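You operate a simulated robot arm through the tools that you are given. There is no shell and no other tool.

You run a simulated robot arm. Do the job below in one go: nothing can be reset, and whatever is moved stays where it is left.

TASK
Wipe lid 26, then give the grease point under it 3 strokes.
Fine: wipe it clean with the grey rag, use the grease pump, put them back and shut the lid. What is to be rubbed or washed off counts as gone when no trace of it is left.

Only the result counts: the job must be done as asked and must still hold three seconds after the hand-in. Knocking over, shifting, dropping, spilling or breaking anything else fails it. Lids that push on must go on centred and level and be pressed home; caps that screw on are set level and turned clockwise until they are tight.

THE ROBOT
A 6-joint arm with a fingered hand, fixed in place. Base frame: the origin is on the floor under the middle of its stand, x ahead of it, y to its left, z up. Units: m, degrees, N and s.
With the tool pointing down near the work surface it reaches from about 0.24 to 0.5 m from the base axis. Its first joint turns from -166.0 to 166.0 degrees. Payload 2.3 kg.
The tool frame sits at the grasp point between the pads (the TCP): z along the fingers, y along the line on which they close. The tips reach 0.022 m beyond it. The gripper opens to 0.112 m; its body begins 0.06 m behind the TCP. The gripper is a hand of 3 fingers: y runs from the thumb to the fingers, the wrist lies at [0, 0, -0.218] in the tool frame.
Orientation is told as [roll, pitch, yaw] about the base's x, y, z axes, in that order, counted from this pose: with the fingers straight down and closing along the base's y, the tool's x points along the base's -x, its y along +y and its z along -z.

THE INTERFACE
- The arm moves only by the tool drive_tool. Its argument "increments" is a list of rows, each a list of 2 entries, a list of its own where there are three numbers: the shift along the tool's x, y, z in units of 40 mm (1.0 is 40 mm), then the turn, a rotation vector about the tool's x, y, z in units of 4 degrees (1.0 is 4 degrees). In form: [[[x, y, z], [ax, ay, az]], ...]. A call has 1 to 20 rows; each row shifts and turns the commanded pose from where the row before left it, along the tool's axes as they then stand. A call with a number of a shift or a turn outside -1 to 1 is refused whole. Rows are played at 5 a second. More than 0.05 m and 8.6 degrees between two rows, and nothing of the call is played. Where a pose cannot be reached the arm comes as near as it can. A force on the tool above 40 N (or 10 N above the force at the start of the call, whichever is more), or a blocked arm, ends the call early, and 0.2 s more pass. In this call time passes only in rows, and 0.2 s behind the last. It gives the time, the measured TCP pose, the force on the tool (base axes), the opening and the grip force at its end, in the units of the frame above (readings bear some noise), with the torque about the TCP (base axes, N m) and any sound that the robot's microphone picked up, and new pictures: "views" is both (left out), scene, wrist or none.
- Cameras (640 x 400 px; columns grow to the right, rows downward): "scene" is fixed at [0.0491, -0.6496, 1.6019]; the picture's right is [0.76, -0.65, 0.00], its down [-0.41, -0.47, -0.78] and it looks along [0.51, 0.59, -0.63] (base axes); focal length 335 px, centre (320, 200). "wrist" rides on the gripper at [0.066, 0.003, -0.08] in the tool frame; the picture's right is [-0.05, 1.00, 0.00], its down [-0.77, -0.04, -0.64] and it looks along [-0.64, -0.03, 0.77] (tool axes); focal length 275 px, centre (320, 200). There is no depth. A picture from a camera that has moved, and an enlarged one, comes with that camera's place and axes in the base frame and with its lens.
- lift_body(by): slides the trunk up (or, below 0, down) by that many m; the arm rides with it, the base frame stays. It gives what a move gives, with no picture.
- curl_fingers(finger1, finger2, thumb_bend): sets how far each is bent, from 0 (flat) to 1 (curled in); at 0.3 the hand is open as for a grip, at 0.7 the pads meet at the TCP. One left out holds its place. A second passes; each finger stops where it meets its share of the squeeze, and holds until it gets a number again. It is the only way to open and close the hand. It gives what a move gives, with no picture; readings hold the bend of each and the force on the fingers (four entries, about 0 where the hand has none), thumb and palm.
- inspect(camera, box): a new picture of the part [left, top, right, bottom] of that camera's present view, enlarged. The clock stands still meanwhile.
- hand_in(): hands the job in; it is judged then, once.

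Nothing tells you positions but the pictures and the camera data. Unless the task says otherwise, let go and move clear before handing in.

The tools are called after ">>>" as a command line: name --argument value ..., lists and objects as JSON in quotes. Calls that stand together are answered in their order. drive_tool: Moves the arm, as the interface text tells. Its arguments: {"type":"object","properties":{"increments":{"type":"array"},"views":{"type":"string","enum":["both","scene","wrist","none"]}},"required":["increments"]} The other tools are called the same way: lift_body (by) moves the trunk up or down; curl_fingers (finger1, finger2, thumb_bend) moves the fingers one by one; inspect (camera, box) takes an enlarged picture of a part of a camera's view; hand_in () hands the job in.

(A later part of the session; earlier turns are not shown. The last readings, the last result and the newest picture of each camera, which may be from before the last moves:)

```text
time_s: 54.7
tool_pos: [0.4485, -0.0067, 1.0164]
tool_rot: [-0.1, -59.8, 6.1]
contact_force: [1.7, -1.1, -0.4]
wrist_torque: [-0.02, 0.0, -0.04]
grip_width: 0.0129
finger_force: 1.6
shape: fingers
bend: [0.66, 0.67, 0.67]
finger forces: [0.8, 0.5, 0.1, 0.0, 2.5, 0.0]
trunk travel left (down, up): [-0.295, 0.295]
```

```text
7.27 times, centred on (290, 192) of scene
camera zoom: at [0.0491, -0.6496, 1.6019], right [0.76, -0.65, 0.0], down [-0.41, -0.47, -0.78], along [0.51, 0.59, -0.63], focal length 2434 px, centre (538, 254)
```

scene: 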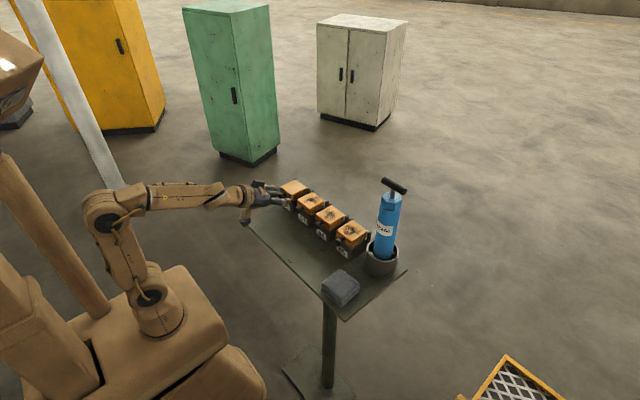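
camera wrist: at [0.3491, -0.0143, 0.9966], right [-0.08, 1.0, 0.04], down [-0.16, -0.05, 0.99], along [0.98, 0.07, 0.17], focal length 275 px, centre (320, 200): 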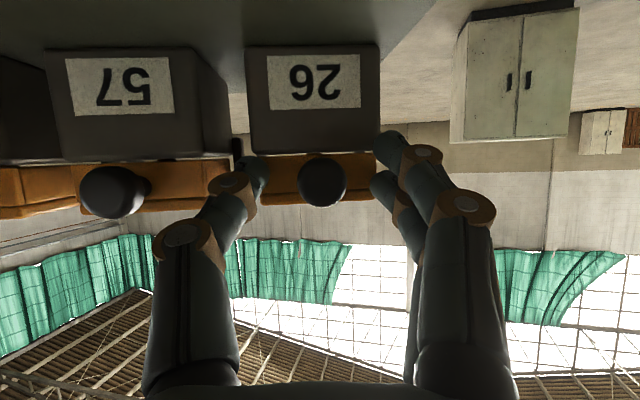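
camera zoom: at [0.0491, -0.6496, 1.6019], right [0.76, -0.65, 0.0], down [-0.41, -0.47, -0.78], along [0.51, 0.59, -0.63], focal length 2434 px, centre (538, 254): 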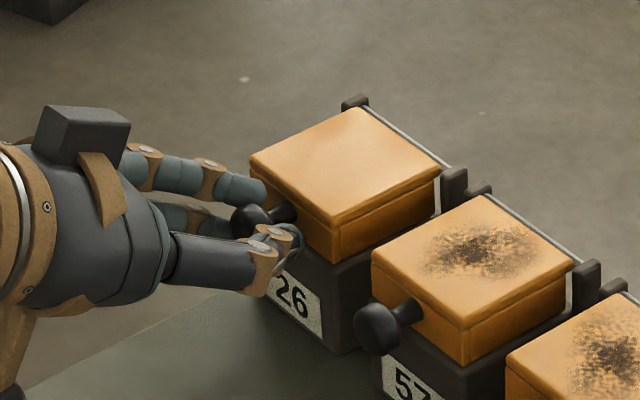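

The knob is caged lightly by all three digits. I'll lift it along its hinge arc, first about 15°.

>>> drive_tool --increments '[[[-0.23, 0, -0.12], [0, 0, 0]], [[-0.23, 0, -0.12], [0, 0, 0]]]'

>>> inspect --camera "scene" --box '[255, 155, 325, 220]'

```text
time_s: 55.3
tool_pos: [0.4499, -0.0072, 1.0367]
tool_rot: [0.1, -59.9, 5.8]
contact_force: [1.6, -2.4, -0.6]
wrist_torque: [-0.01, 0.0, -0.01]
grip_width: 0.0111
finger_force: 2.1
shape: fingers
bend: [0.67, 0.67, 0.67]
finger forces: [0.3, 0.4, 0.1, 0.0, 2.7, 0.0]
trunk travel left (down, up): [-0.295, 0.295]
camera wrist: at [0.3475, -0.0141, 1.019], right [-0.08, 1.0, 0.04], down [-0.16, -0.05, 0.99], along [0.98, 0.07, 0.16], focal length 275 px, centre (320, 200)
```

scene: 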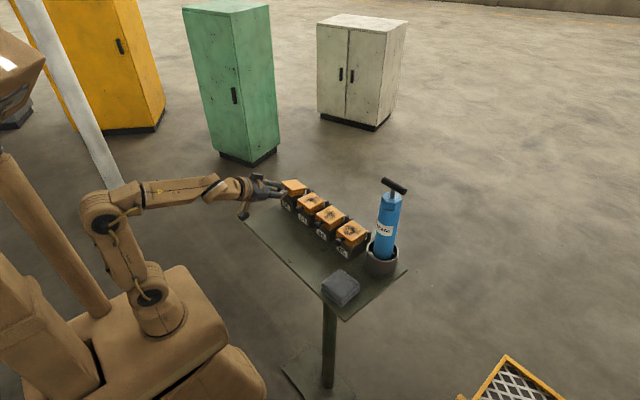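
wrist: 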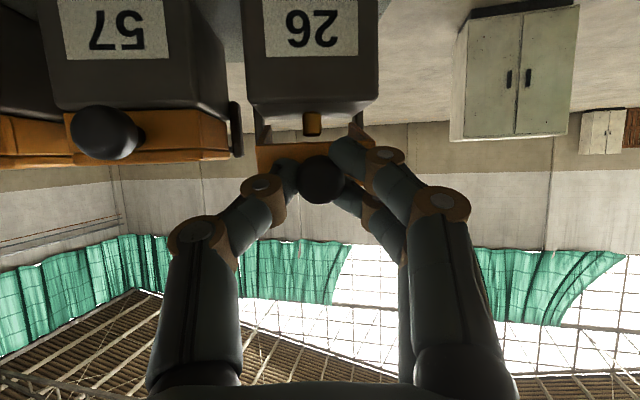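

```text
6.15 times, centred on (290, 188) of scene
camera zoom: at [0.0491, -0.6496, 1.6019], right [0.76, -0.65, 0.0], down [-0.41, -0.47, -0.78], along [0.51, 0.59, -0.63], focal length 2060 px, centre (505, 277)
```

zoom: 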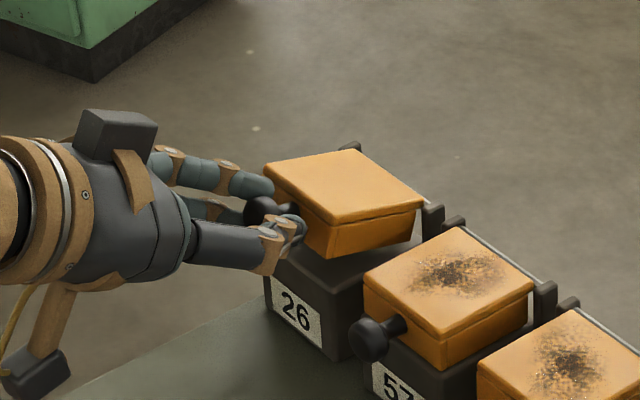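

The lid lifts cleanly with the knob, and a grease nipple shows inside the box. I'll continue along the arc to about 45°.

>>> drive_tool --increments '[[[-0.252, -0.02, -0.057], [0, 0, 0]], [[-0.252, -0.02, -0.057], [0, 0, 0]], [[-0.259, -0.015, 0.011], [0, 0, 0]], [[-0.259, -0.015, 0.011], [0, 0, 0]]]'

>>> inspect --camera "scene" --box '[255, 145, 325, 210]'

>>> inspect --camera "wrist" --box '[200, 40, 440, 250]'

```text
time_s: 56.3
tool_pos: [0.4672, -0.0069, 1.0724]
tool_rot: [-0.1, -59.8, 5.9]
contact_force: [1.7, -0.6, -2.5]
wrist_torque: [0.0, 0.05, 0.01]
grip_width: 0.0106
finger_force: 2.6
shape: fingers
bend: [0.67, 0.67, 0.67]
finger forces: [1.3, 1.4, 0.0, 0.0, 2.2, 0.1]
trunk travel left (down, up): [-0.295, 0.295]
camera wrist: at [0.3651, -0.0147, 1.0563], right [-0.08, 1.0, 0.04], down [-0.16, -0.05, 0.99], along [0.98, 0.07, 0.16], focal length 275 px, centre (320, 200)
```

scene: 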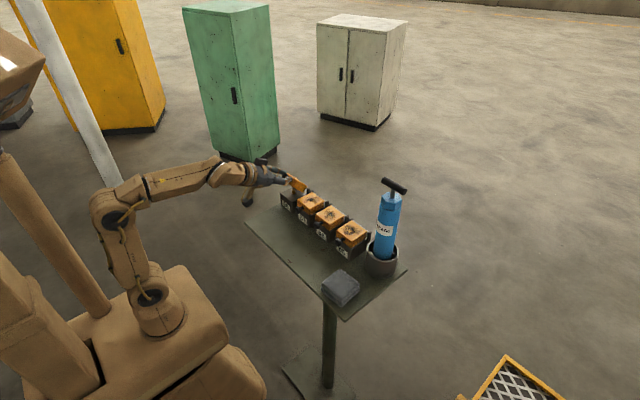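
wrist: 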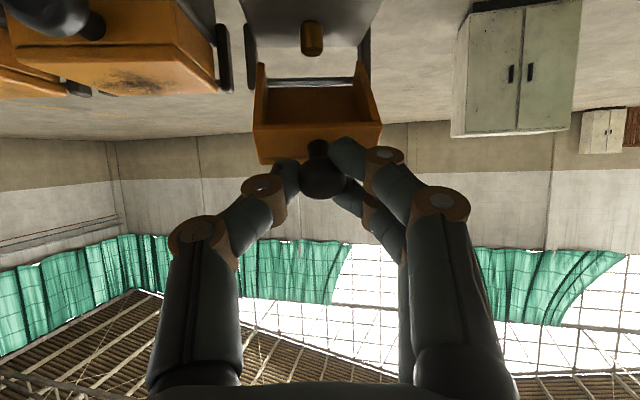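

```text
6.15 times, centred on (290, 178) of scene
camera zoom: at [0.0491, -0.6496, 1.6019], right [0.76, -0.65, 0.0], down [-0.41, -0.47, -0.78], along [0.51, 0.59, -0.63], focal length 2060 px, centre (505, 338)
```

zoom: 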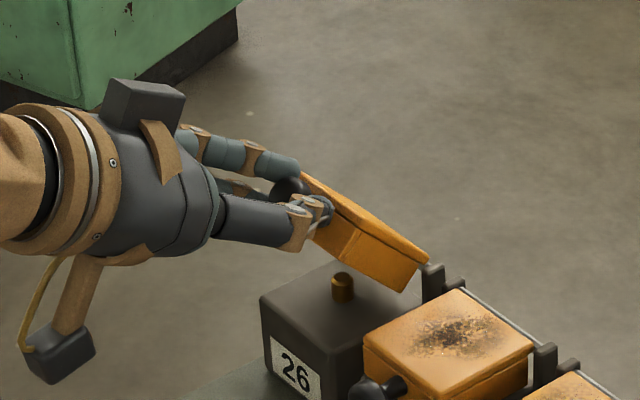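

```text
1.90 times, centred on (320, 145) of wrist
camera zoom: at [0.3651, -0.0147, 1.0563], right [-0.08, 1.0, 0.04], down [-0.16, -0.05, 0.99], along [0.98, 0.07, 0.16], focal length 524 px, centre (320, 305)
```

zoom: 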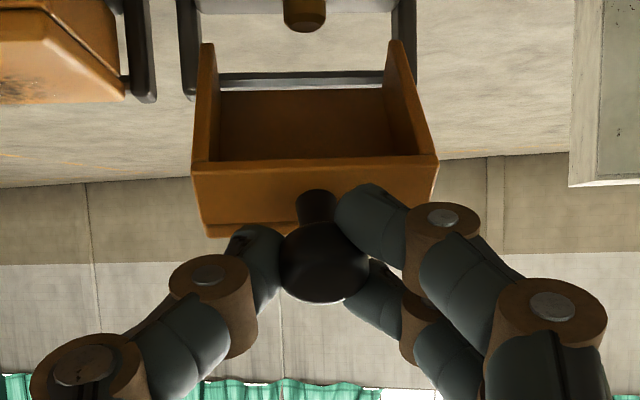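

The lid is at about 45° and the brass nipple is clear in the middle of the box top. I'll continue the arc to about 75°.

>>> drive_tool --increments '[[[-0.247, -0.02, 0.075], [0, 0, 0]], [[-0.247, -0.02, 0.075], [0, 0, 0]], [[-0.217, -0.024, 0.139], [0, 0.3, 0]], [[-0.217, -0.024, 0.139], [0, 0.3, 0]]]'

>>> inspect --camera "scene" --box '[255, 145, 325, 210]'

>>> inspect --camera "wrist" --box '[200, 40, 440, 250]'

```text
time_s: 57.3
tool_pos: [0.5012, -0.0058, 1.0964]
tool_rot: [-0.1, -57.5, 5.9]
contact_force: [0.6, 0.7, -4.2]
wrist_torque: [0.0, 0.1, 0.02]
grip_width: 0.0119
finger_force: 3.4
shape: fingers
bend: [0.67, 0.65, 0.66]
finger forces: [2.2, 1.8, 0.1, 0.0, 2.9, 0.1]
trunk travel left (down, up): [-0.295, 0.295]
camera wrist: at [0.3984, -0.0145, 1.0842], right [-0.08, 1.0, 0.04], down [-0.12, -0.05, 0.99], along [0.99, 0.07, 0.12], focal length 275 px, centre (320, 200)
```

scene: 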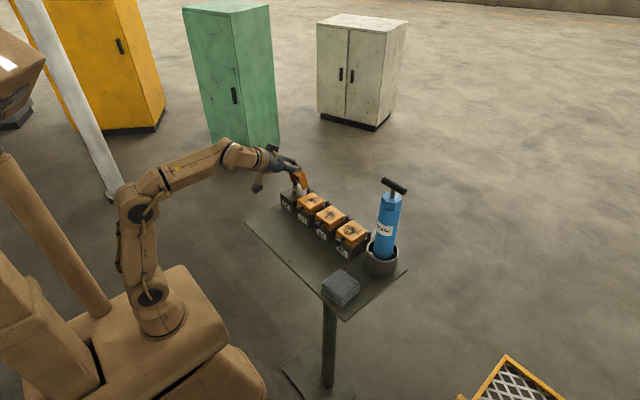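
wrist: 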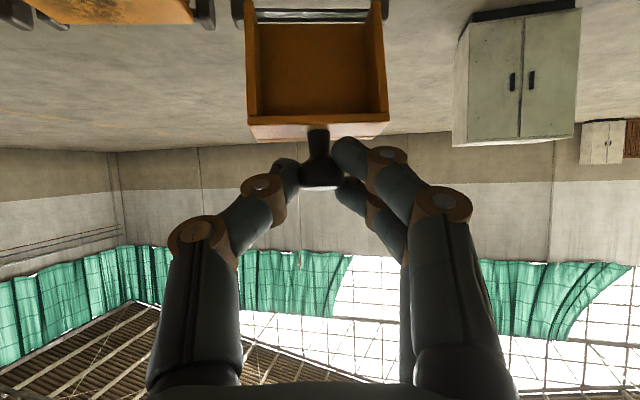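

```text
6.15 times, centred on (290, 178) of scene
camera zoom: at [0.0491, -0.6496, 1.6019], right [0.76, -0.65, 0.0], down [-0.41, -0.47, -0.78], along [0.51, 0.59, -0.63], focal length 2060 px, centre (505, 338)
```

zoom: 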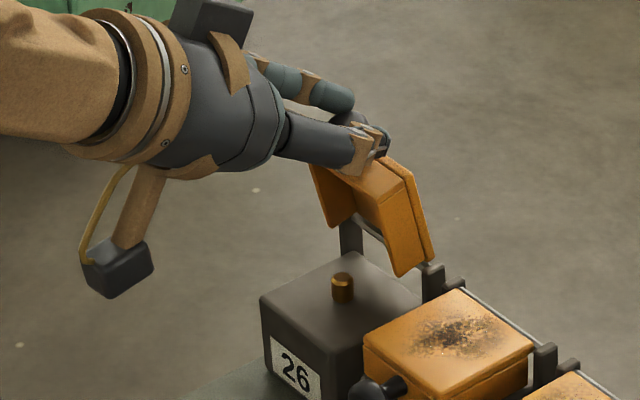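

```text
1.90 times, centred on (320, 145) of wrist
camera zoom: at [0.3984, -0.0145, 1.0842], right [-0.08, 1.0, 0.04], down [-0.12, -0.05, 0.99], along [0.99, 0.07, 0.12], focal length 524 px, centre (320, 305)
```

zoom: 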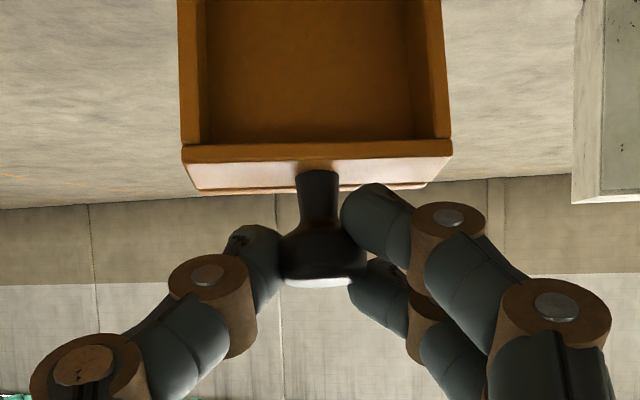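

The lid is near 80°, with a small downward pull on the tool. I'll continue past vertical with a slightly lower arc.

>>> drive_tool --increments '[[[-0.161, -0.026, 0.195], [0, 0, 0]], [[-0.161, -0.026, 0.195], [0, 0, 0]]]' --views "none"

>>> inspect --camera "scene" --box '[255, 145, 325, 210]'

```text
time_s: 57.9
tool_pos: [0.5205, -0.0062, 1.0999]
tool_rot: [-0.2, -57.6, 6.0]
contact_force: [0.0, 1.0, -0.3]
wrist_torque: [0.06, 0.07, -0.01]
grip_width: 0.0123
finger_force: 3.6
shape: fingers
bend: [0.67, 0.65, 0.67]
finger forces: [2.3, 1.9, 0.0, 0.1, 2.5, 0.1]
trunk travel left (down, up): [-0.295, 0.295]
```

```text
6.15 times, centred on (290, 178) of scene
camera zoom: at [0.0491, -0.6496, 1.6019], right [0.76, -0.65, 0.0], down [-0.41, -0.47, -0.78], along [0.51, 0.59, -0.63], focal length 2060 px, centre (505, 338)
```

zoom: 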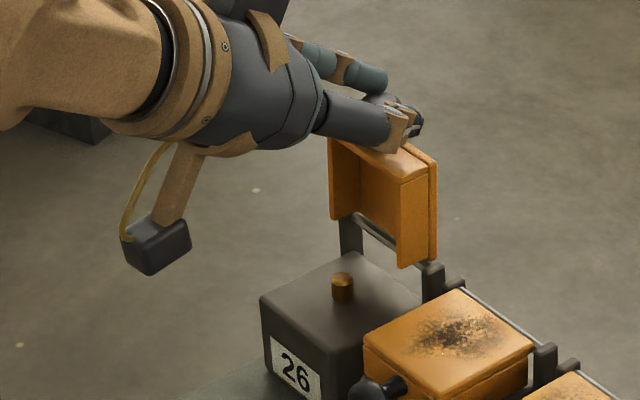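

The lid is vertical now. I'll carry it a bit beyond, watching the force for the open stop.

>>> drive_tool --increments '[[[-0.107, -0.027, 0.237], [0, 0, 0]], [[-0.107, -0.027, 0.237], [0, 0, 0]]]' --views "none"

>>> inspect --camera "scene" --box '[255, 145, 325, 210]'

```text
time_s: 58.5
tool_pos: [0.5401, -0.0077, 1.0962]
tool_rot: [-0.1, -57.7, 6.0]
contact_force: [-0.9, 0.9, 0.7]
wrist_torque: [0.05, 0.04, 0.0]
grip_width: 0.0126
finger_force: 2.4
shape: fingers
bend: [0.66, 0.65, 0.67]
finger forces: [1.9, 2.0, 0.1, 0.0, 2.4, 0.0]
trunk travel left (down, up): [-0.295, 0.295]
```

```text
6.15 times, centred on (290, 178) of scene
camera zoom: at [0.0491, -0.6496, 1.6019], right [0.76, -0.65, 0.0], down [-0.41, -0.47, -0.78], along [0.51, 0.59, -0.63], focal length 2060 px, centre (505, 338)
```

zoom: 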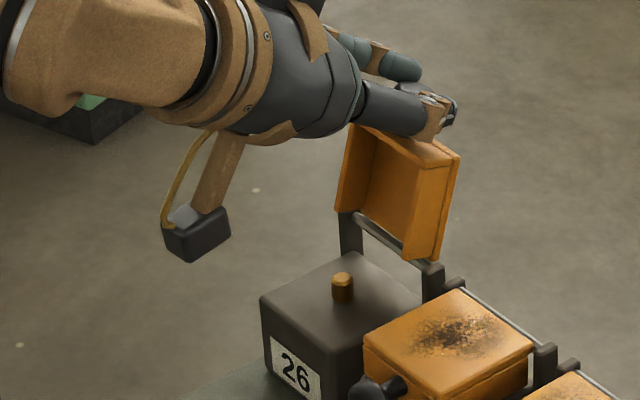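

No stop yet at about 105°. I'll go on a little further.

>>> drive_tool --increments '[[[-0.051, -0.017, 0.164], [0, 0, 0]], [[-0.051, -0.017, 0.164], [0, 0, 0]]]' --views "none"

>>> inspect --camera "scene" --box '[255, 145, 325, 210]'

```text
time_s: 59.1
tool_pos: [0.5544, -0.006, 1.092]
tool_rot: [-0.2, -57.5, 6.0]
contact_force: [-1.7, 1.0, -1.5]
wrist_torque: [0.03, 0.03, 0.01]
grip_width: 0.0118
finger_force: 3.0
shape: fingers
bend: [0.66, 0.66, 0.67]
finger forces: [1.2, 1.1, 0.1, 0.0, 2.4, 0.0]
trunk travel left (down, up): [-0.295, 0.295]
```

```text
6.15 times, centred on (290, 178) of scene
camera zoom: at [0.0491, -0.6496, 1.6019], right [0.76, -0.65, 0.0], down [-0.41, -0.47, -0.78], along [0.51, 0.59, -0.63], focal length 2060 px, centre (505, 338)
```

zoom: 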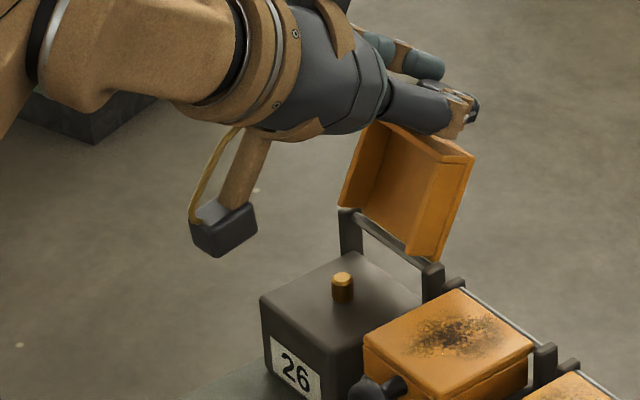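

Slight resistance appears. One more small step to see whether it's the stop.

>>> drive_tool --increments '[[[-0.023, -0.015, 0.1], [0, 0, 0]], [[-0.023, -0.015, 0.1], [0, 0, 0]]]' --views "none"

>>> inspect --camera "scene" --box '[255, 145, 325, 210]'

>>> inspect --camera "wrist" --box '[200, 40, 440, 250]'

```text
time_s: 59.7
tool_pos: [0.5634, -0.0072, 1.0887]
tool_rot: [-0.1, -57.5, 6.0]
contact_force: [-0.7, 0.8, -2.8]
wrist_torque: [0.01, 0.08, -0.02]
grip_width: 0.0117
finger_force: 1.9
shape: fingers
bend: [0.66, 0.66, 0.67]
finger forces: [1.4, 0.7, 0.1, 0.0, 2.4, 0.1]
trunk travel left (down, up): [-0.295, 0.295]
```

```text
6.15 times, centred on (290, 178) of scene
camera zoom: at [0.0491, -0.6496, 1.6019], right [0.76, -0.65, 0.0], down [-0.41, -0.47, -0.78], along [0.51, 0.59, -0.63], focal length 2060 px, centre (505, 338)
```

zoom: 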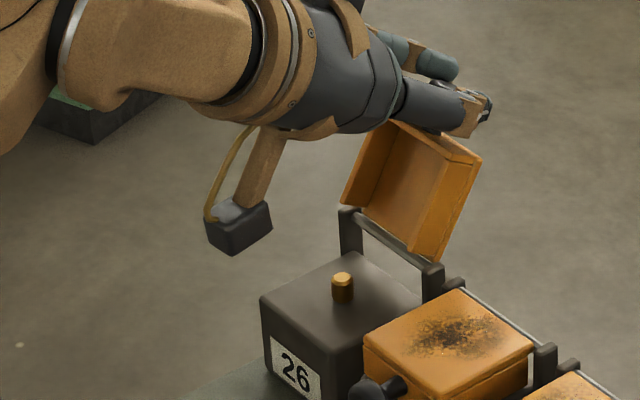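

```text
1.90 times, centred on (320, 145) of wrist
camera zoom: at [0.4595, -0.0149, 1.0772], right [-0.08, 1.0, 0.04], down [-0.12, -0.05, 0.99], along [0.99, 0.07, 0.12], focal length 524 px, centre (320, 305)
```

zoom: 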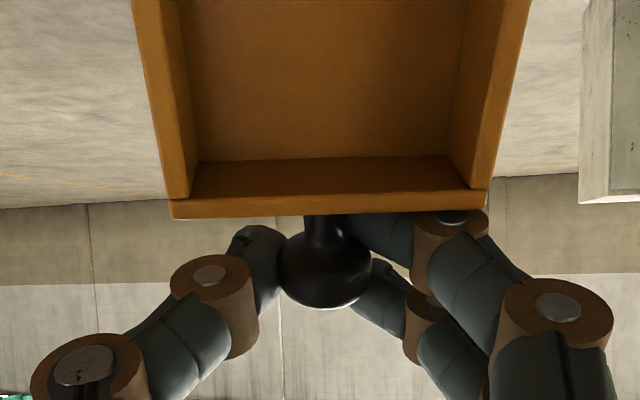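

The lid leans back well past vertical. I'll open the fingers and back away, then check that it stays.

>>> curl_fingers --finger1 0.56 --finger2 0.56 --thumb_bend 0.56

>>> drive_tool --increments '[[[0, 0, -0.5], [0, 0, 0]], [[0, 0, -0.9], [0, 0, 0]], [[0, 0, -0.9], [0, 0, 0]]]'

>>> inspect --camera "scene" --box '[255, 145, 345, 225]'

>>> inspect --camera "wrist" --box '[160, 0, 480, 200]'

```text
time_s: 60.7
tool_pos: [0.5622, -0.0071, 1.0904]
tool_rot: [-0.1, -57.6, 5.9]
contact_force: [-0.1, 1.0, 0.2]
wrist_torque: [0.0, 0.05, 0.02]
grip_width: 0.0372
finger_force: 0.0
shape: fingers
bend: [0.56, 0.56, 0.56]
finger forces: [0.0, 0.1, 0.0, 0.0, 0.0, 0.0]
trunk travel left (down, up): [-0.295, 0.295]
```

```text
time_s: 61.5
tool_pos: [0.4854, -0.0147, 1.1389]
tool_rot: [-0.1, -57.5, 6.0]
contact_force: [-0.2, 0.1, -0.9]
wrist_torque: [0.01, 0.02, 0.01]
grip_width: 0.0375
finger_force: 0.1
shape: fingers
bend: [0.56, 0.56, 0.56]
finger forces: [0.1, 0.0, 0.1, 0.0, 0.0, 0.0]
trunk travel left (down, up): [-0.295, 0.295]
camera wrist: at [0.3824, -0.0226, 1.1264], right [-0.08, 1.0, 0.04], down [-0.12, -0.05, 0.99], along [0.99, 0.07, 0.12], focal length 275 px, centre (320, 200)
```

scene: 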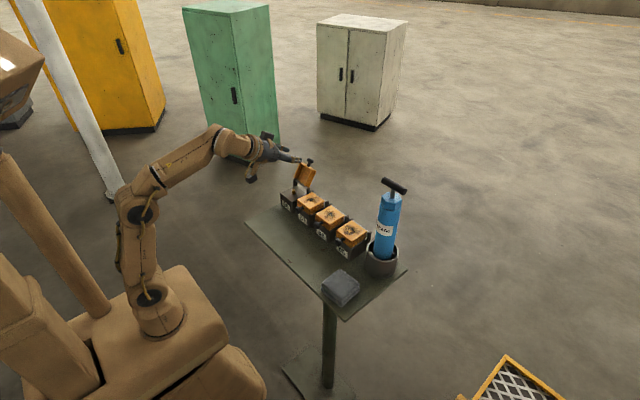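
wrist: 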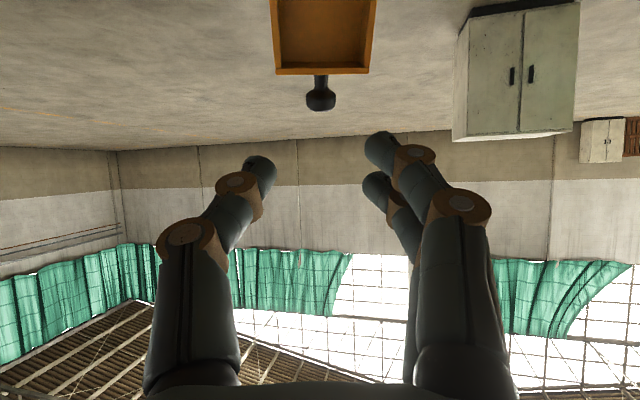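

```text
5.00 times, centred on (300, 185) of scene
camera zoom: at [0.0491, -0.6496, 1.6019], right [0.76, -0.65, 0.0], down [-0.41, -0.47, -0.78], along [0.51, 0.59, -0.63], focal length 1673 px, centre (420, 275)
```

zoom: 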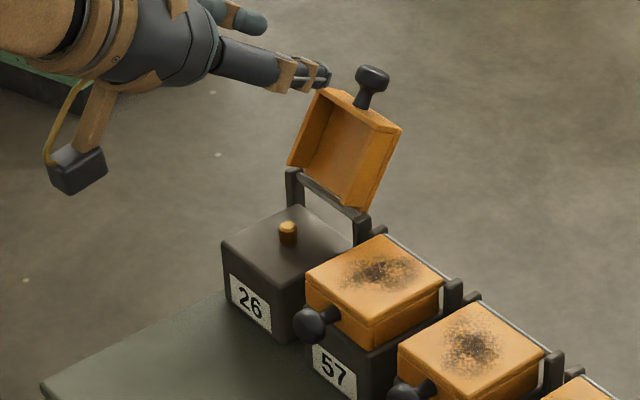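

```text
2.00 times, centred on (320, 100) of wrist
camera zoom: at [0.3824, -0.0226, 1.1264], right [-0.08, 1.0, 0.04], down [-0.12, -0.05, 0.99], along [0.99, 0.07, 0.12], focal length 551 px, centre (320, 400)
```

zoom: 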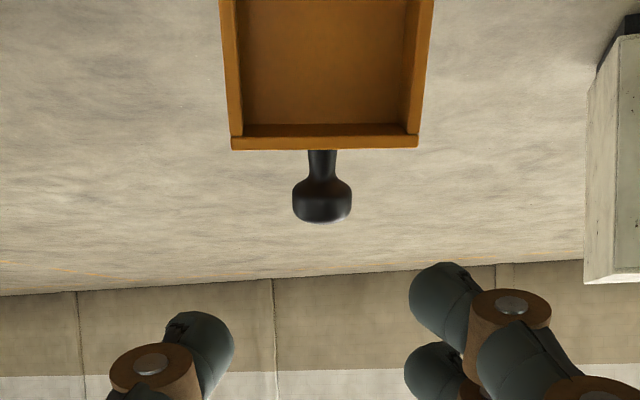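

The lid stands open by itself. Next is the pump: its T-bar lies along y near (0.526, −0.335, 1.198). I'll raise the trunk and turn the hand about its axis so it can close across the bar, with the thumb on top and the fingers below.

>>> lift_body --by 0.15

>>> drive_tool --increments '[[[0, 0, 0], [0, 0, -1]], [[0, 0, 0], [0, 0, -1]], [[0, 0, 0], [0, 0, -1]], [[0, 0, 0], [0, 0, -1]], [[0, 0, 0], [0, 0, -1]], [[0, 0, 0], [0, 0, -1]], [[0, 0, 0], [0, 0, -1]], [[0, 0, 0], [0, 0, -1]], [[0, 0, 0], [0, 0, -1]], [[0, 0, 0], [0, 0, -1]], [[0, 0, 0], [0, 0, -1]], [[0, 0, 0], [0, 0, -1]]]'

```text
time_s: 63.3
tool_pos: [0.4861, -0.0147, 1.2882]
tool_rot: [-0.1, -57.6, 6.1]
contact_force: [0.6, 0.3, 0.1]
wrist_torque: [-0.01, -0.01, 0.03]
grip_width: 0.0376
finger_force: 0.1
shape: fingers
bend: [0.56, 0.56, 0.56]
finger forces: [0.0, 0.0, 0.1, 0.0, 0.0, 0.0]
trunk travel left (down, up): [-0.445, 0.145]
```

```text
time_s: 65.9
tool_pos: [0.4854, -0.015, 1.289]
tool_rot: [-49.5, -34.3, 70.2]
contact_force: [-0.7, -0.5, 0.5]
wrist_torque: [-0.01, 0.01, -0.03]
grip_width: 0.0375
finger_force: 0.1
shape: fingers
bend: [0.56, 0.56, 0.56]
finger forces: [0.0, 0.0, 0.0, 0.1, 0.0, 0.0]
trunk travel left (down, up): [-0.445, 0.145]
camera wrist: at [0.3991, -0.0714, 1.2929], right [-0.45, 0.66, -0.6], down [-0.3, 0.52, 0.8], along [0.84, 0.54, -0.04], focal length 275 px, centre (320, 200)
```

scene: 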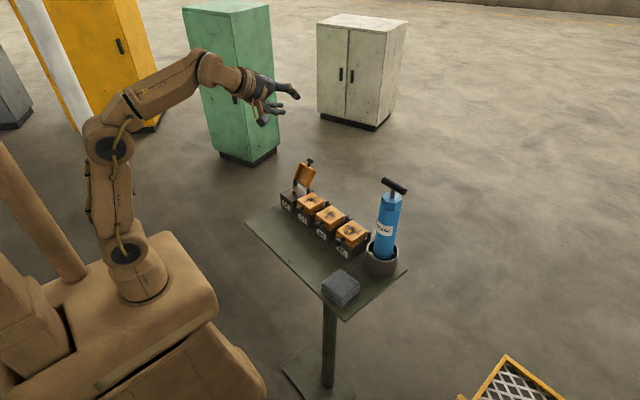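
wrist: 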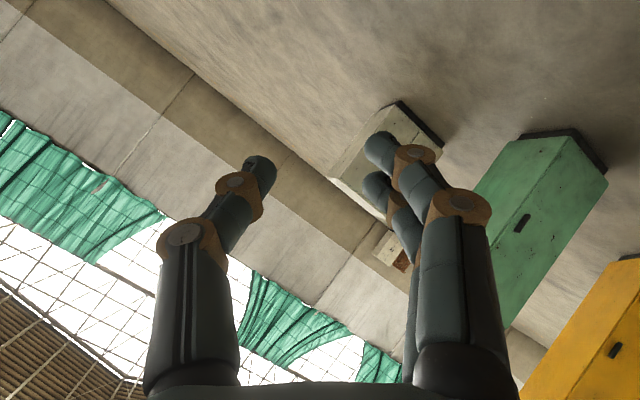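

The turn is going well. I'll finish rotating the hand about its axis.

>>> drive_tool --increments '[[[0, 0, 0], [0, 0, -1]], [[0, 0, 0], [0, 0, -1]], [[0, 0, 0], [0, 0, -1]], [[0, 0, 0], [0, 0, -1]], [[0, 0, 0], [0, 0, -1]], [[0, 0, 0], [0, 0, -1]], [[0, 0, 0], [0, 0, -1]], [[0, 0, 0], [0, 0, -1]], [[0, 0, 0], [0, 0, -1]], [[0, 0, 0], [0, 0, -1]], [[0, 0, 0], [0, 0, -1]], [[0, 0, 0], [0, 0, -1]], [[0, 0, 0], [0, 0, -1]]]' --views "scene"

```text
time_s: 68.7
tool_pos: [0.4858, -0.0153, 1.2898]
tool_rot: [-57.1, 8.5, 101.4]
contact_force: [0.0, 0.6, -0.1]
wrist_torque: [0.01, -0.02, -0.05]
grip_width: 0.0375
finger_force: 0.0
shape: fingers
bend: [0.56, 0.56, 0.56]
finger forces: [0.0, 0.0, 0.0, 0.0, 0.1, 0.0]
trunk travel left (down, up): [-0.445, 0.145]
```

scene: 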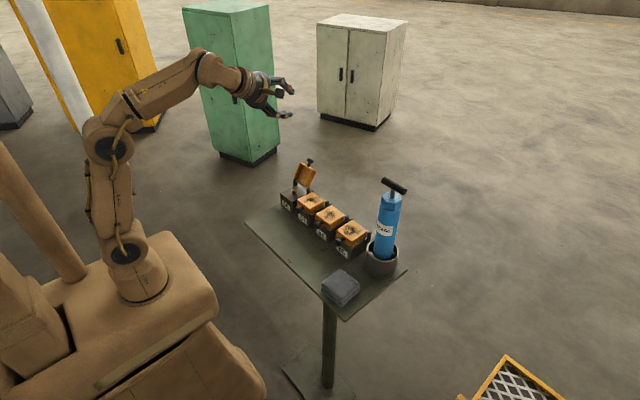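

Rotation done. Now I'll raise the trunk, move over toward the pump at a safe height, and turn to face it.

>>> lift_body --by 0.08

>>> drive_tool --increments '[[[0.84, 0.673, -0.115], [0, 0, 0]], [[0.84, 0.673, -0.115], [0, 0, 0]], [[0.84, 0.673, -0.115], [0, 0, 0]], [[0.84, 0.673, -0.115], [0, 0, 0]], [[0.84, 0.673, -0.115], [0, 0, 0]], [[0.84, 0.673, -0.115], [0, 0, 0]], [[0, 0, 0], [-0.146, 0.83, 0.537]], [[0, 0, 0], [-0.146, 0.83, 0.537]], [[0, 0, 0], [-0.146, 0.83, 0.537]], [[0, 0, 0], [-0.146, 0.83, 0.537]], [[0, 0, 0], [-0.146, 0.83, 0.537]], [[0, 0, 0], [-0.146, 0.83, 0.537]]]'

```text
time_s: 69.8
tool_pos: [0.485, -0.0149, 1.3682]
tool_rot: [-57.1, 8.5, 101.3]
contact_force: [0.0, -0.5, 0.0]
wrist_torque: [0.01, 0.01, 0.0]
grip_width: 0.0374
finger_force: 0.1
shape: fingers
bend: [0.56, 0.56, 0.56]
finger forces: [0.1, 0.1, 0.1, 0.0, 0.0, 0.0]
trunk travel left (down, up): [-0.525, 0.065]
```

```text
time_s: 72.4
tool_pos: [0.4194, -0.2489, 1.2785]
tool_rot: [-57.0, 8.4, 77.3]
contact_force: [0.3, 0.5, 0.0]
wrist_torque: [-0.01, -0.02, 0.02]
grip_width: 0.0378
finger_force: 0.0
shape: fingers
bend: [0.56, 0.56, 0.56]
finger forces: [0.0, 0.0, 0.0, 0.0, 0.0, 0.1]
trunk travel left (down, up): [-0.525, 0.065]
camera wrist: at [0.3396, -0.292, 1.3296], right [-0.54, 0.04, -0.84], down [-0.32, 0.91, 0.26], along [0.77, 0.41, -0.48], focal length 275 px, centre (320, 200)
```

scene: 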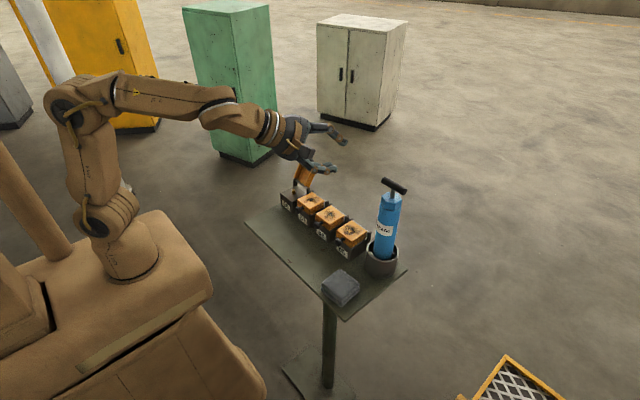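
wrist: 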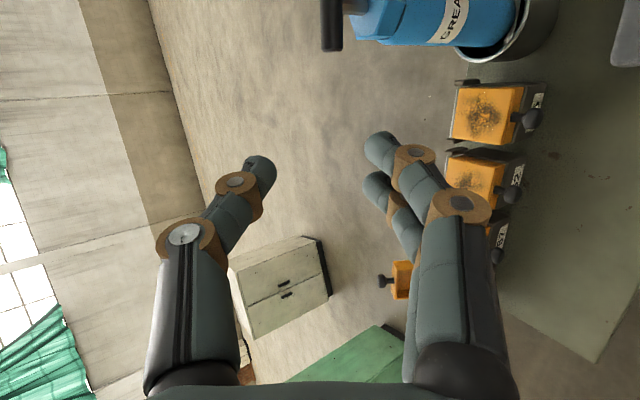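

The T-bar shows at the top of the wrist view, at about (0.52, −0.336, 1.199). I'll move closer so that it lies ahead of the fingers.

>>> drive_tool --increments '[[[0.633, 0.12, 0.45], [0, 0, 0]], [[0.633, 0.12, 0.45], [0, 0, 0]]]'

>>> inspect --camera "wrist" --box '[200, 0, 520, 200]'

>>> inspect --camera "scene" --box '[300, 130, 440, 230]'

```text
time_s: 73.0
tool_pos: [0.4332, -0.308, 1.2586]
tool_rot: [-57.2, 8.2, 77.4]
contact_force: [0.5, 0.7, -0.2]
wrist_torque: [0.0, 0.01, -0.01]
grip_width: 0.0375
finger_force: 0.1
shape: fingers
bend: [0.56, 0.56, 0.56]
finger forces: [0.0, 0.1, 0.0, 0.0, 0.0, 0.1]
trunk travel left (down, up): [-0.525, 0.065]
camera wrist: at [0.3527, -0.3519, 1.309], right [-0.54, 0.04, -0.84], down [-0.32, 0.91, 0.26], along [0.77, 0.41, -0.48], focal length 275 px, centre (320, 200)
```

scene: 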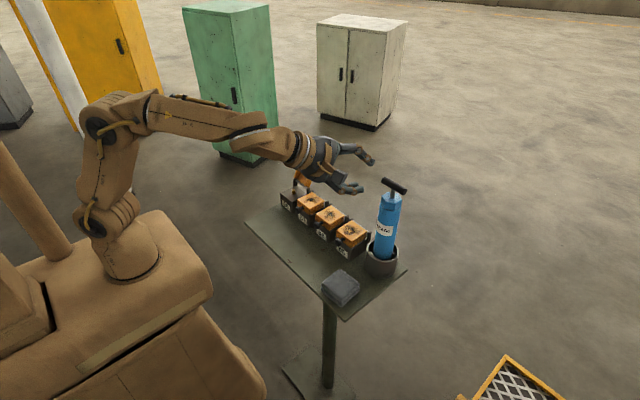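
wrist: 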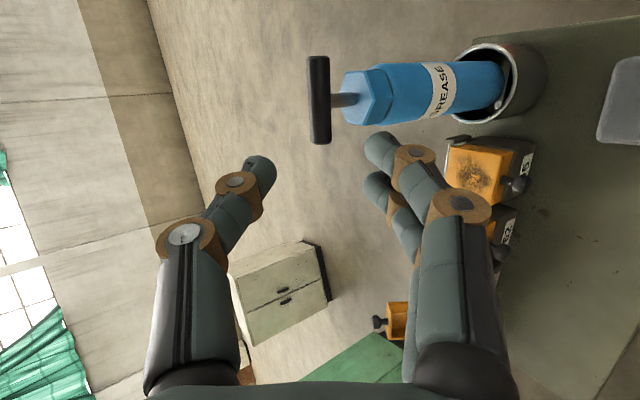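

```text
2.00 times, centred on (360, 100) of wrist
camera zoom: at [0.3527, -0.3519, 1.309], right [-0.54, 0.04, -0.84], down [-0.32, 0.91, 0.26], along [0.77, 0.41, -0.48], focal length 551 px, centre (240, 400)
```

zoom: 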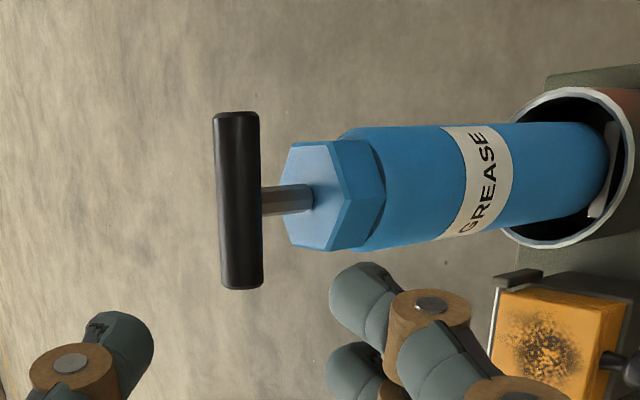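

```text
4.00 times, centred on (370, 180) of scene
camera zoom: at [0.0491, -0.6496, 1.6019], right [0.76, -0.65, 0.0], down [-0.41, -0.47, -0.78], along [0.51, 0.59, -0.63], focal length 1339 px, centre (120, 280)
```

zoom: 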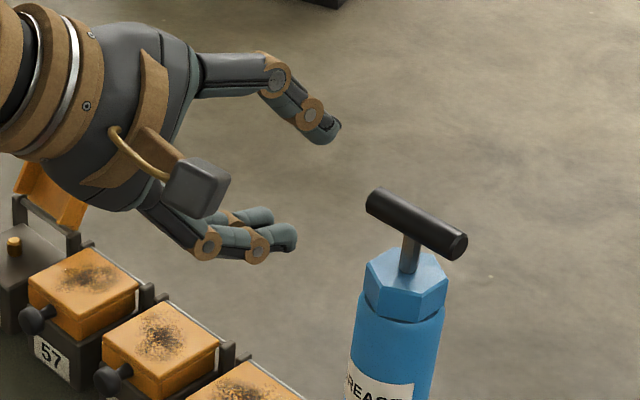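

The pump is clearly in view: bar centre about (0.518, −0.335, 1.201), almost exactly on the hand's axis. Advancing 5 cm and re-checking.

>>> drive_tool --increments '[[[0, 0, 0.65], [0, 0, 0]], [[0, 0, 0.65], [0, 0, 0]]]'

>>> inspect --camera "wrist" --box '[200, 50, 520, 250]'

>>> inspect --camera "scene" --box '[340, 140, 430, 210]'

```text
time_s: 73.6
tool_pos: [0.4742, -0.3216, 1.2304]
tool_rot: [-57.2, 8.5, 77.4]
contact_force: [-0.2, 0.5, 0.1]
wrist_torque: [0.04, -0.03, -0.01]
grip_width: 0.0374
finger_force: 0.1
shape: fingers
bend: [0.56, 0.56, 0.56]
finger forces: [0.0, 0.0, 0.0, 0.1, 0.0, 0.0]
trunk travel left (down, up): [-0.525, 0.065]
camera wrist: at [0.3952, -0.3635, 1.2807], right [-0.55, 0.04, -0.84], down [-0.32, 0.91, 0.26], along [0.77, 0.41, -0.48], focal length 275 px, centre (320, 200)
```

scene: 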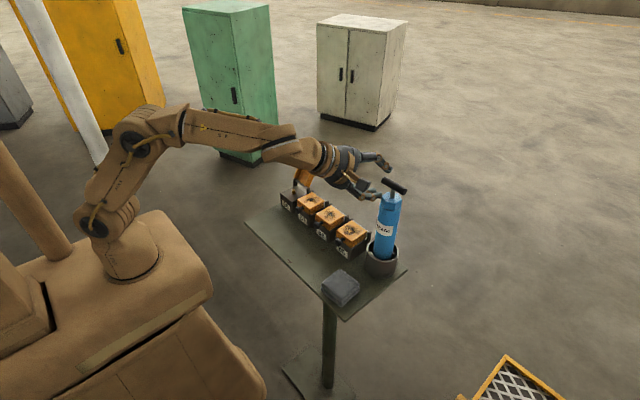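
wrist: 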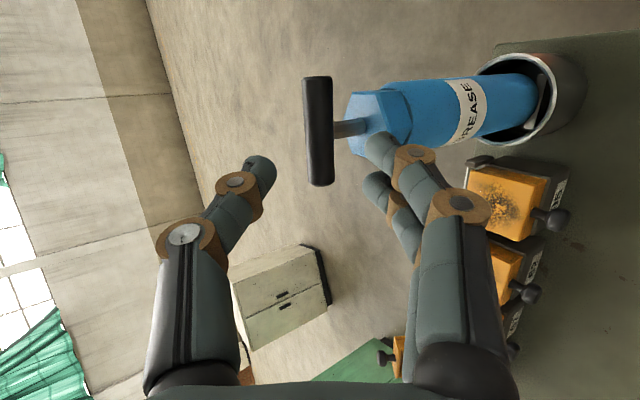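

```text
2.00 times, centred on (360, 150) of wrist
camera zoom: at [0.3952, -0.3635, 1.2807], right [-0.55, 0.04, -0.84], down [-0.32, 0.91, 0.26], along [0.77, 0.41, -0.48], focal length 551 px, centre (240, 300)
```

zoom: 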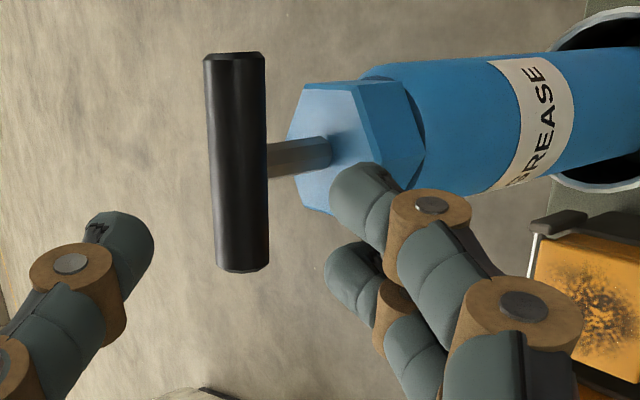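

```text
5.71 times, centred on (385, 175) of scene
camera zoom: at [0.0491, -0.6496, 1.6019], right [0.76, -0.65, 0.0], down [-0.41, -0.47, -0.78], along [0.51, 0.59, -0.63], focal length 1912 px, centre (-51, 343)
```

zoom: 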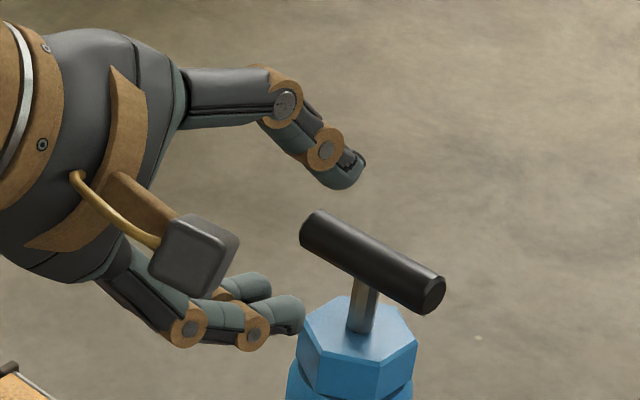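

The bar remains on axis. I'll raise the lower fingers slightly for clearance over the hex cap, then advance another 3 cm.

>>> curl_fingers --finger1 0.6 --finger2 0.6

>>> drive_tool --increments '[[[0, -0.03, 0.375], [0, 0, 0]], [[0, -0.03, 0.375], [0, 0, 0]]]'

>>> inspect --camera "wrist" --box '[200, 90, 520, 290]'

>>> inspect --camera "scene" --box '[340, 140, 430, 210]'

```text
time_s: 74.6
tool_pos: [0.4753, -0.32, 1.231]
tool_rot: [-57.2, 8.4, 77.3]
contact_force: [0.3, 1.1, 1.1]
wrist_torque: [0.0, 0.0, -0.01]
grip_width: 0.0327
finger_force: 0.1
shape: fingers
bend: [0.6, 0.6, 0.56]
finger forces: [0.0, 0.0, 0.1, 0.0, 0.0, 0.0]
trunk travel left (down, up): [-0.525, 0.065]
```

```text
time_s: 75.2
tool_pos: [0.5002, -0.3288, 1.2168]
tool_rot: [-57.2, 8.4, 77.2]
contact_force: [-0.8, 0.1, 0.1]
wrist_torque: [0.02, -0.03, 0.0]
grip_width: 0.0327
finger_force: 0.1
shape: fingers
bend: [0.6, 0.6, 0.56]
finger forces: [0.0, 0.0, 0.0, 0.0, 0.1, 0.0]
trunk travel left (down, up): [-0.525, 0.065]
camera wrist: at [0.4202, -0.3717, 1.2674], right [-0.54, 0.04, -0.84], down [-0.32, 0.91, 0.26], along [0.77, 0.41, -0.48], focal length 275 px, centre (320, 200)
```

scene: 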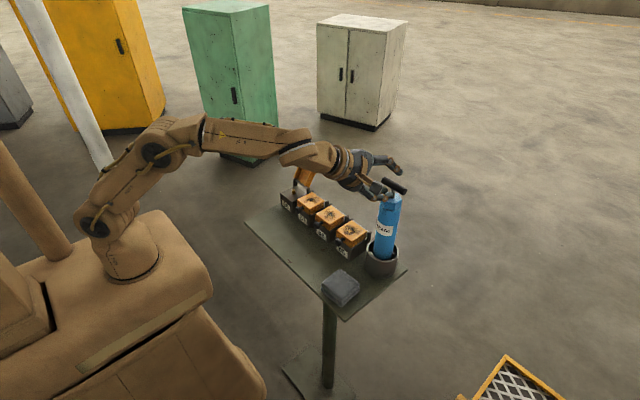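
wrist: 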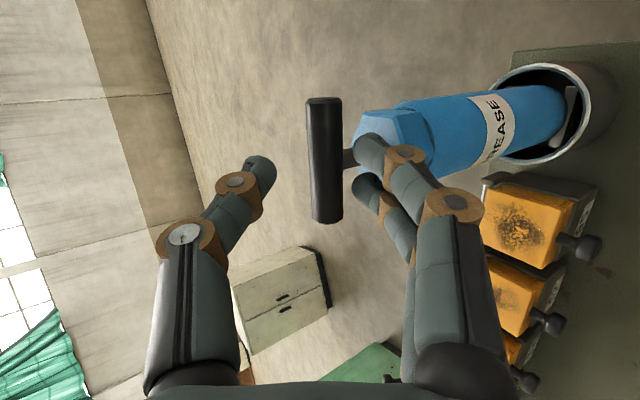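

```text
2.00 times, centred on (360, 190) of wrist
camera zoom: at [0.4202, -0.3717, 1.2674], right [-0.54, 0.04, -0.84], down [-0.32, 0.91, 0.26], along [0.77, 0.41, -0.48], focal length 551 px, centre (240, 220)
```

zoom: 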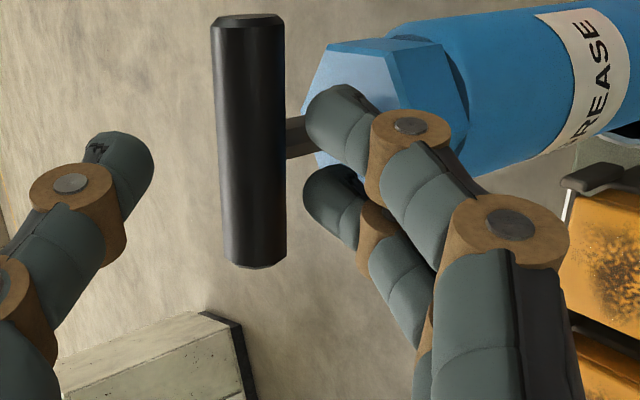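

```text
5.71 times, centred on (385, 175) of scene
camera zoom: at [0.0491, -0.6496, 1.6019], right [0.76, -0.65, 0.0], down [-0.41, -0.47, -0.78], along [0.51, 0.59, -0.63], focal length 1912 px, centre (-51, 343)
```

zoom: 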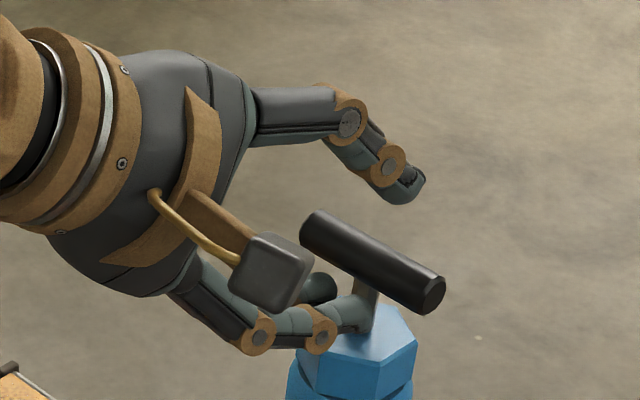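

The bar sits at (0.521, −0.336, 1.200), 27 mm ahead and centred, with the stem between the two fingers. Advancing the last 11 mm so the pads meet the bar.

>>> drive_tool --increments '[[[0, 0.03, 0.15], [0, 0, 0]], [[0, 0.01, 0.14], [0, 0, 0]]]'

>>> inspect --camera "wrist" --box '[220, 90, 460, 240]'

>>> inspect --camera "scene" --box '[350, 150, 420, 205]'

```text
time_s: 75.8
tool_pos: [0.5084, -0.3318, 1.2105]
tool_rot: [-57.2, 8.4, 77.3]
contact_force: [-0.3, -0.4, 0.4]
wrist_torque: [-0.02, -0.02, -0.02]
grip_width: 0.033
finger_force: 0.0
shape: fingers
bend: [0.6, 0.6, 0.56]
finger forces: [0.0, 0.0, 0.0, 0.1, 0.1, 0.0]
trunk travel left (down, up): [-0.525, 0.065]
camera wrist: at [0.4282, -0.375, 1.2601], right [-0.54, 0.04, -0.84], down [-0.32, 0.91, 0.26], along [0.77, 0.41, -0.48], focal length 275 px, centre (320, 200)
```

scene: 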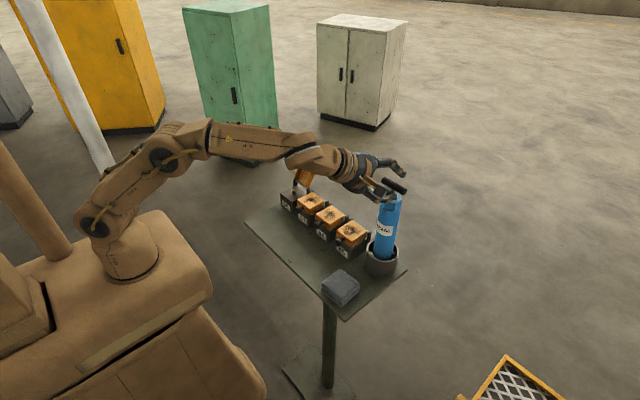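
wrist: 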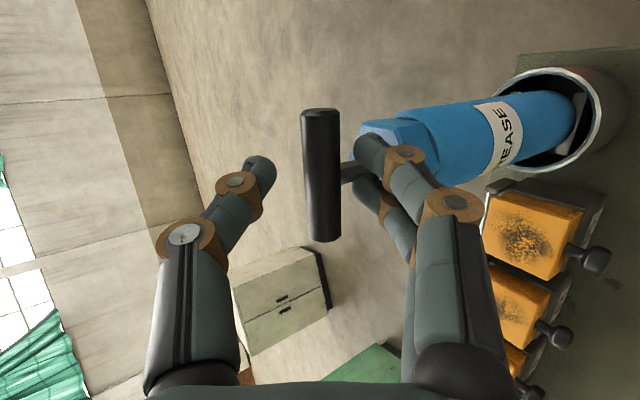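

```text
2.67 times, centred on (340, 165) of wrist
camera zoom: at [0.4282, -0.375, 1.2601], right [-0.54, 0.04, -0.84], down [-0.32, 0.91, 0.26], along [0.77, 0.41, -0.48], focal length 734 px, centre (267, 293)
```

zoom: 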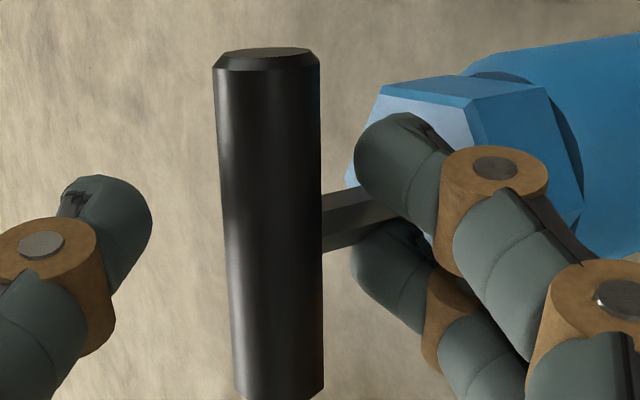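

```text
7.27 times, centred on (385, 178) of scene
camera zoom: at [0.0491, -0.6496, 1.6019], right [0.76, -0.65, 0.0], down [-0.41, -0.47, -0.78], along [0.51, 0.59, -0.63], focal length 2434 px, centre (-153, 364)
```

zoom: 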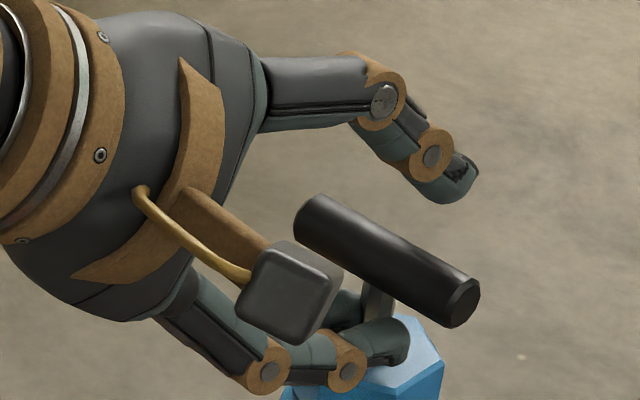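

The stem passes between the two fingers, and the thumb is above the bar. Closing gently on the bar.

>>> curl_fingers --finger1 0.63 --finger2 0.63 --thumb_bend 0.63

>>> inspect --camera "wrist" --box '[220, 90, 460, 240]'

```text
time_s: 76.8
tool_pos: [0.5081, -0.332, 1.2096]
tool_rot: [-57.2, 8.4, 77.3]
contact_force: [-0.7, -0.6, 0.1]
wrist_torque: [0.0, 0.03, -0.01]
grip_width: 0.0196
finger_force: 0.1
shape: fingers
bend: [0.63, 0.63, 0.63]
finger forces: [0.1, 0.0, 0.0, 0.1, 0.0, 0.0]
trunk travel left (down, up): [-0.525, 0.065]
```

```text
2.67 times, centred on (340, 165) of wrist
camera zoom: at [0.4281, -0.375, 1.2603], right [-0.54, 0.04, -0.84], down [-0.32, 0.91, 0.26], along [0.77, 0.41, -0.48], focal length 734 px, centre (267, 293)
```

zoom: 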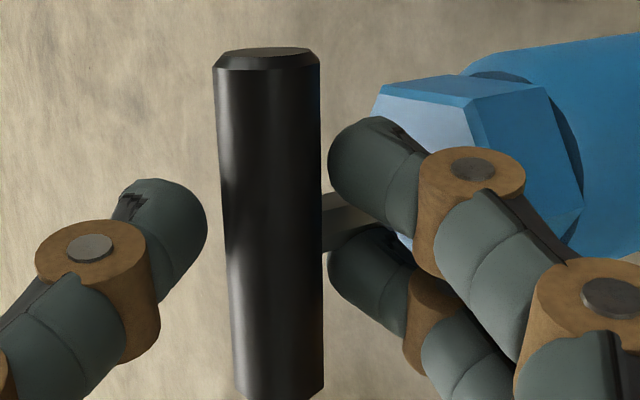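

Nearly touching on both sides. Squeezing the bar now.

>>> curl_fingers --finger1 0.67 --finger2 0.67 --thumb_bend 0.67

>>> inspect --camera "wrist" --box '[220, 90, 460, 240]'

```text
time_s: 77.8
tool_pos: [0.509, -0.3319, 1.2089]
tool_rot: [-57.1, 8.4, 77.3]
contact_force: [-0.2, 0.0, 0.3]
wrist_torque: [0.01, 0.02, -0.04]
grip_width: 0.0143
finger_force: 1.2
shape: fingers
bend: [0.64, 0.65, 0.66]
finger forces: [1.5, 1.3, 0.0, 0.1, 1.3, 0.0]
trunk travel left (down, up): [-0.525, 0.065]
```

```text
2.67 times, centred on (340, 165) of wrist
camera zoom: at [0.4283, -0.3751, 1.2601], right [-0.55, 0.04, -0.84], down [-0.32, 0.91, 0.26], along [0.77, 0.41, -0.48], focal length 734 px, centre (267, 293)
```

zoom: 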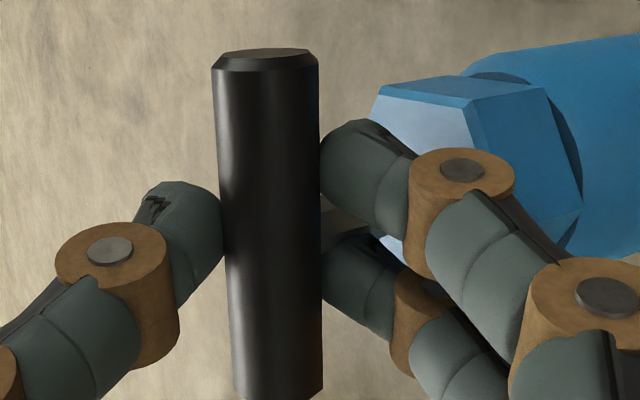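

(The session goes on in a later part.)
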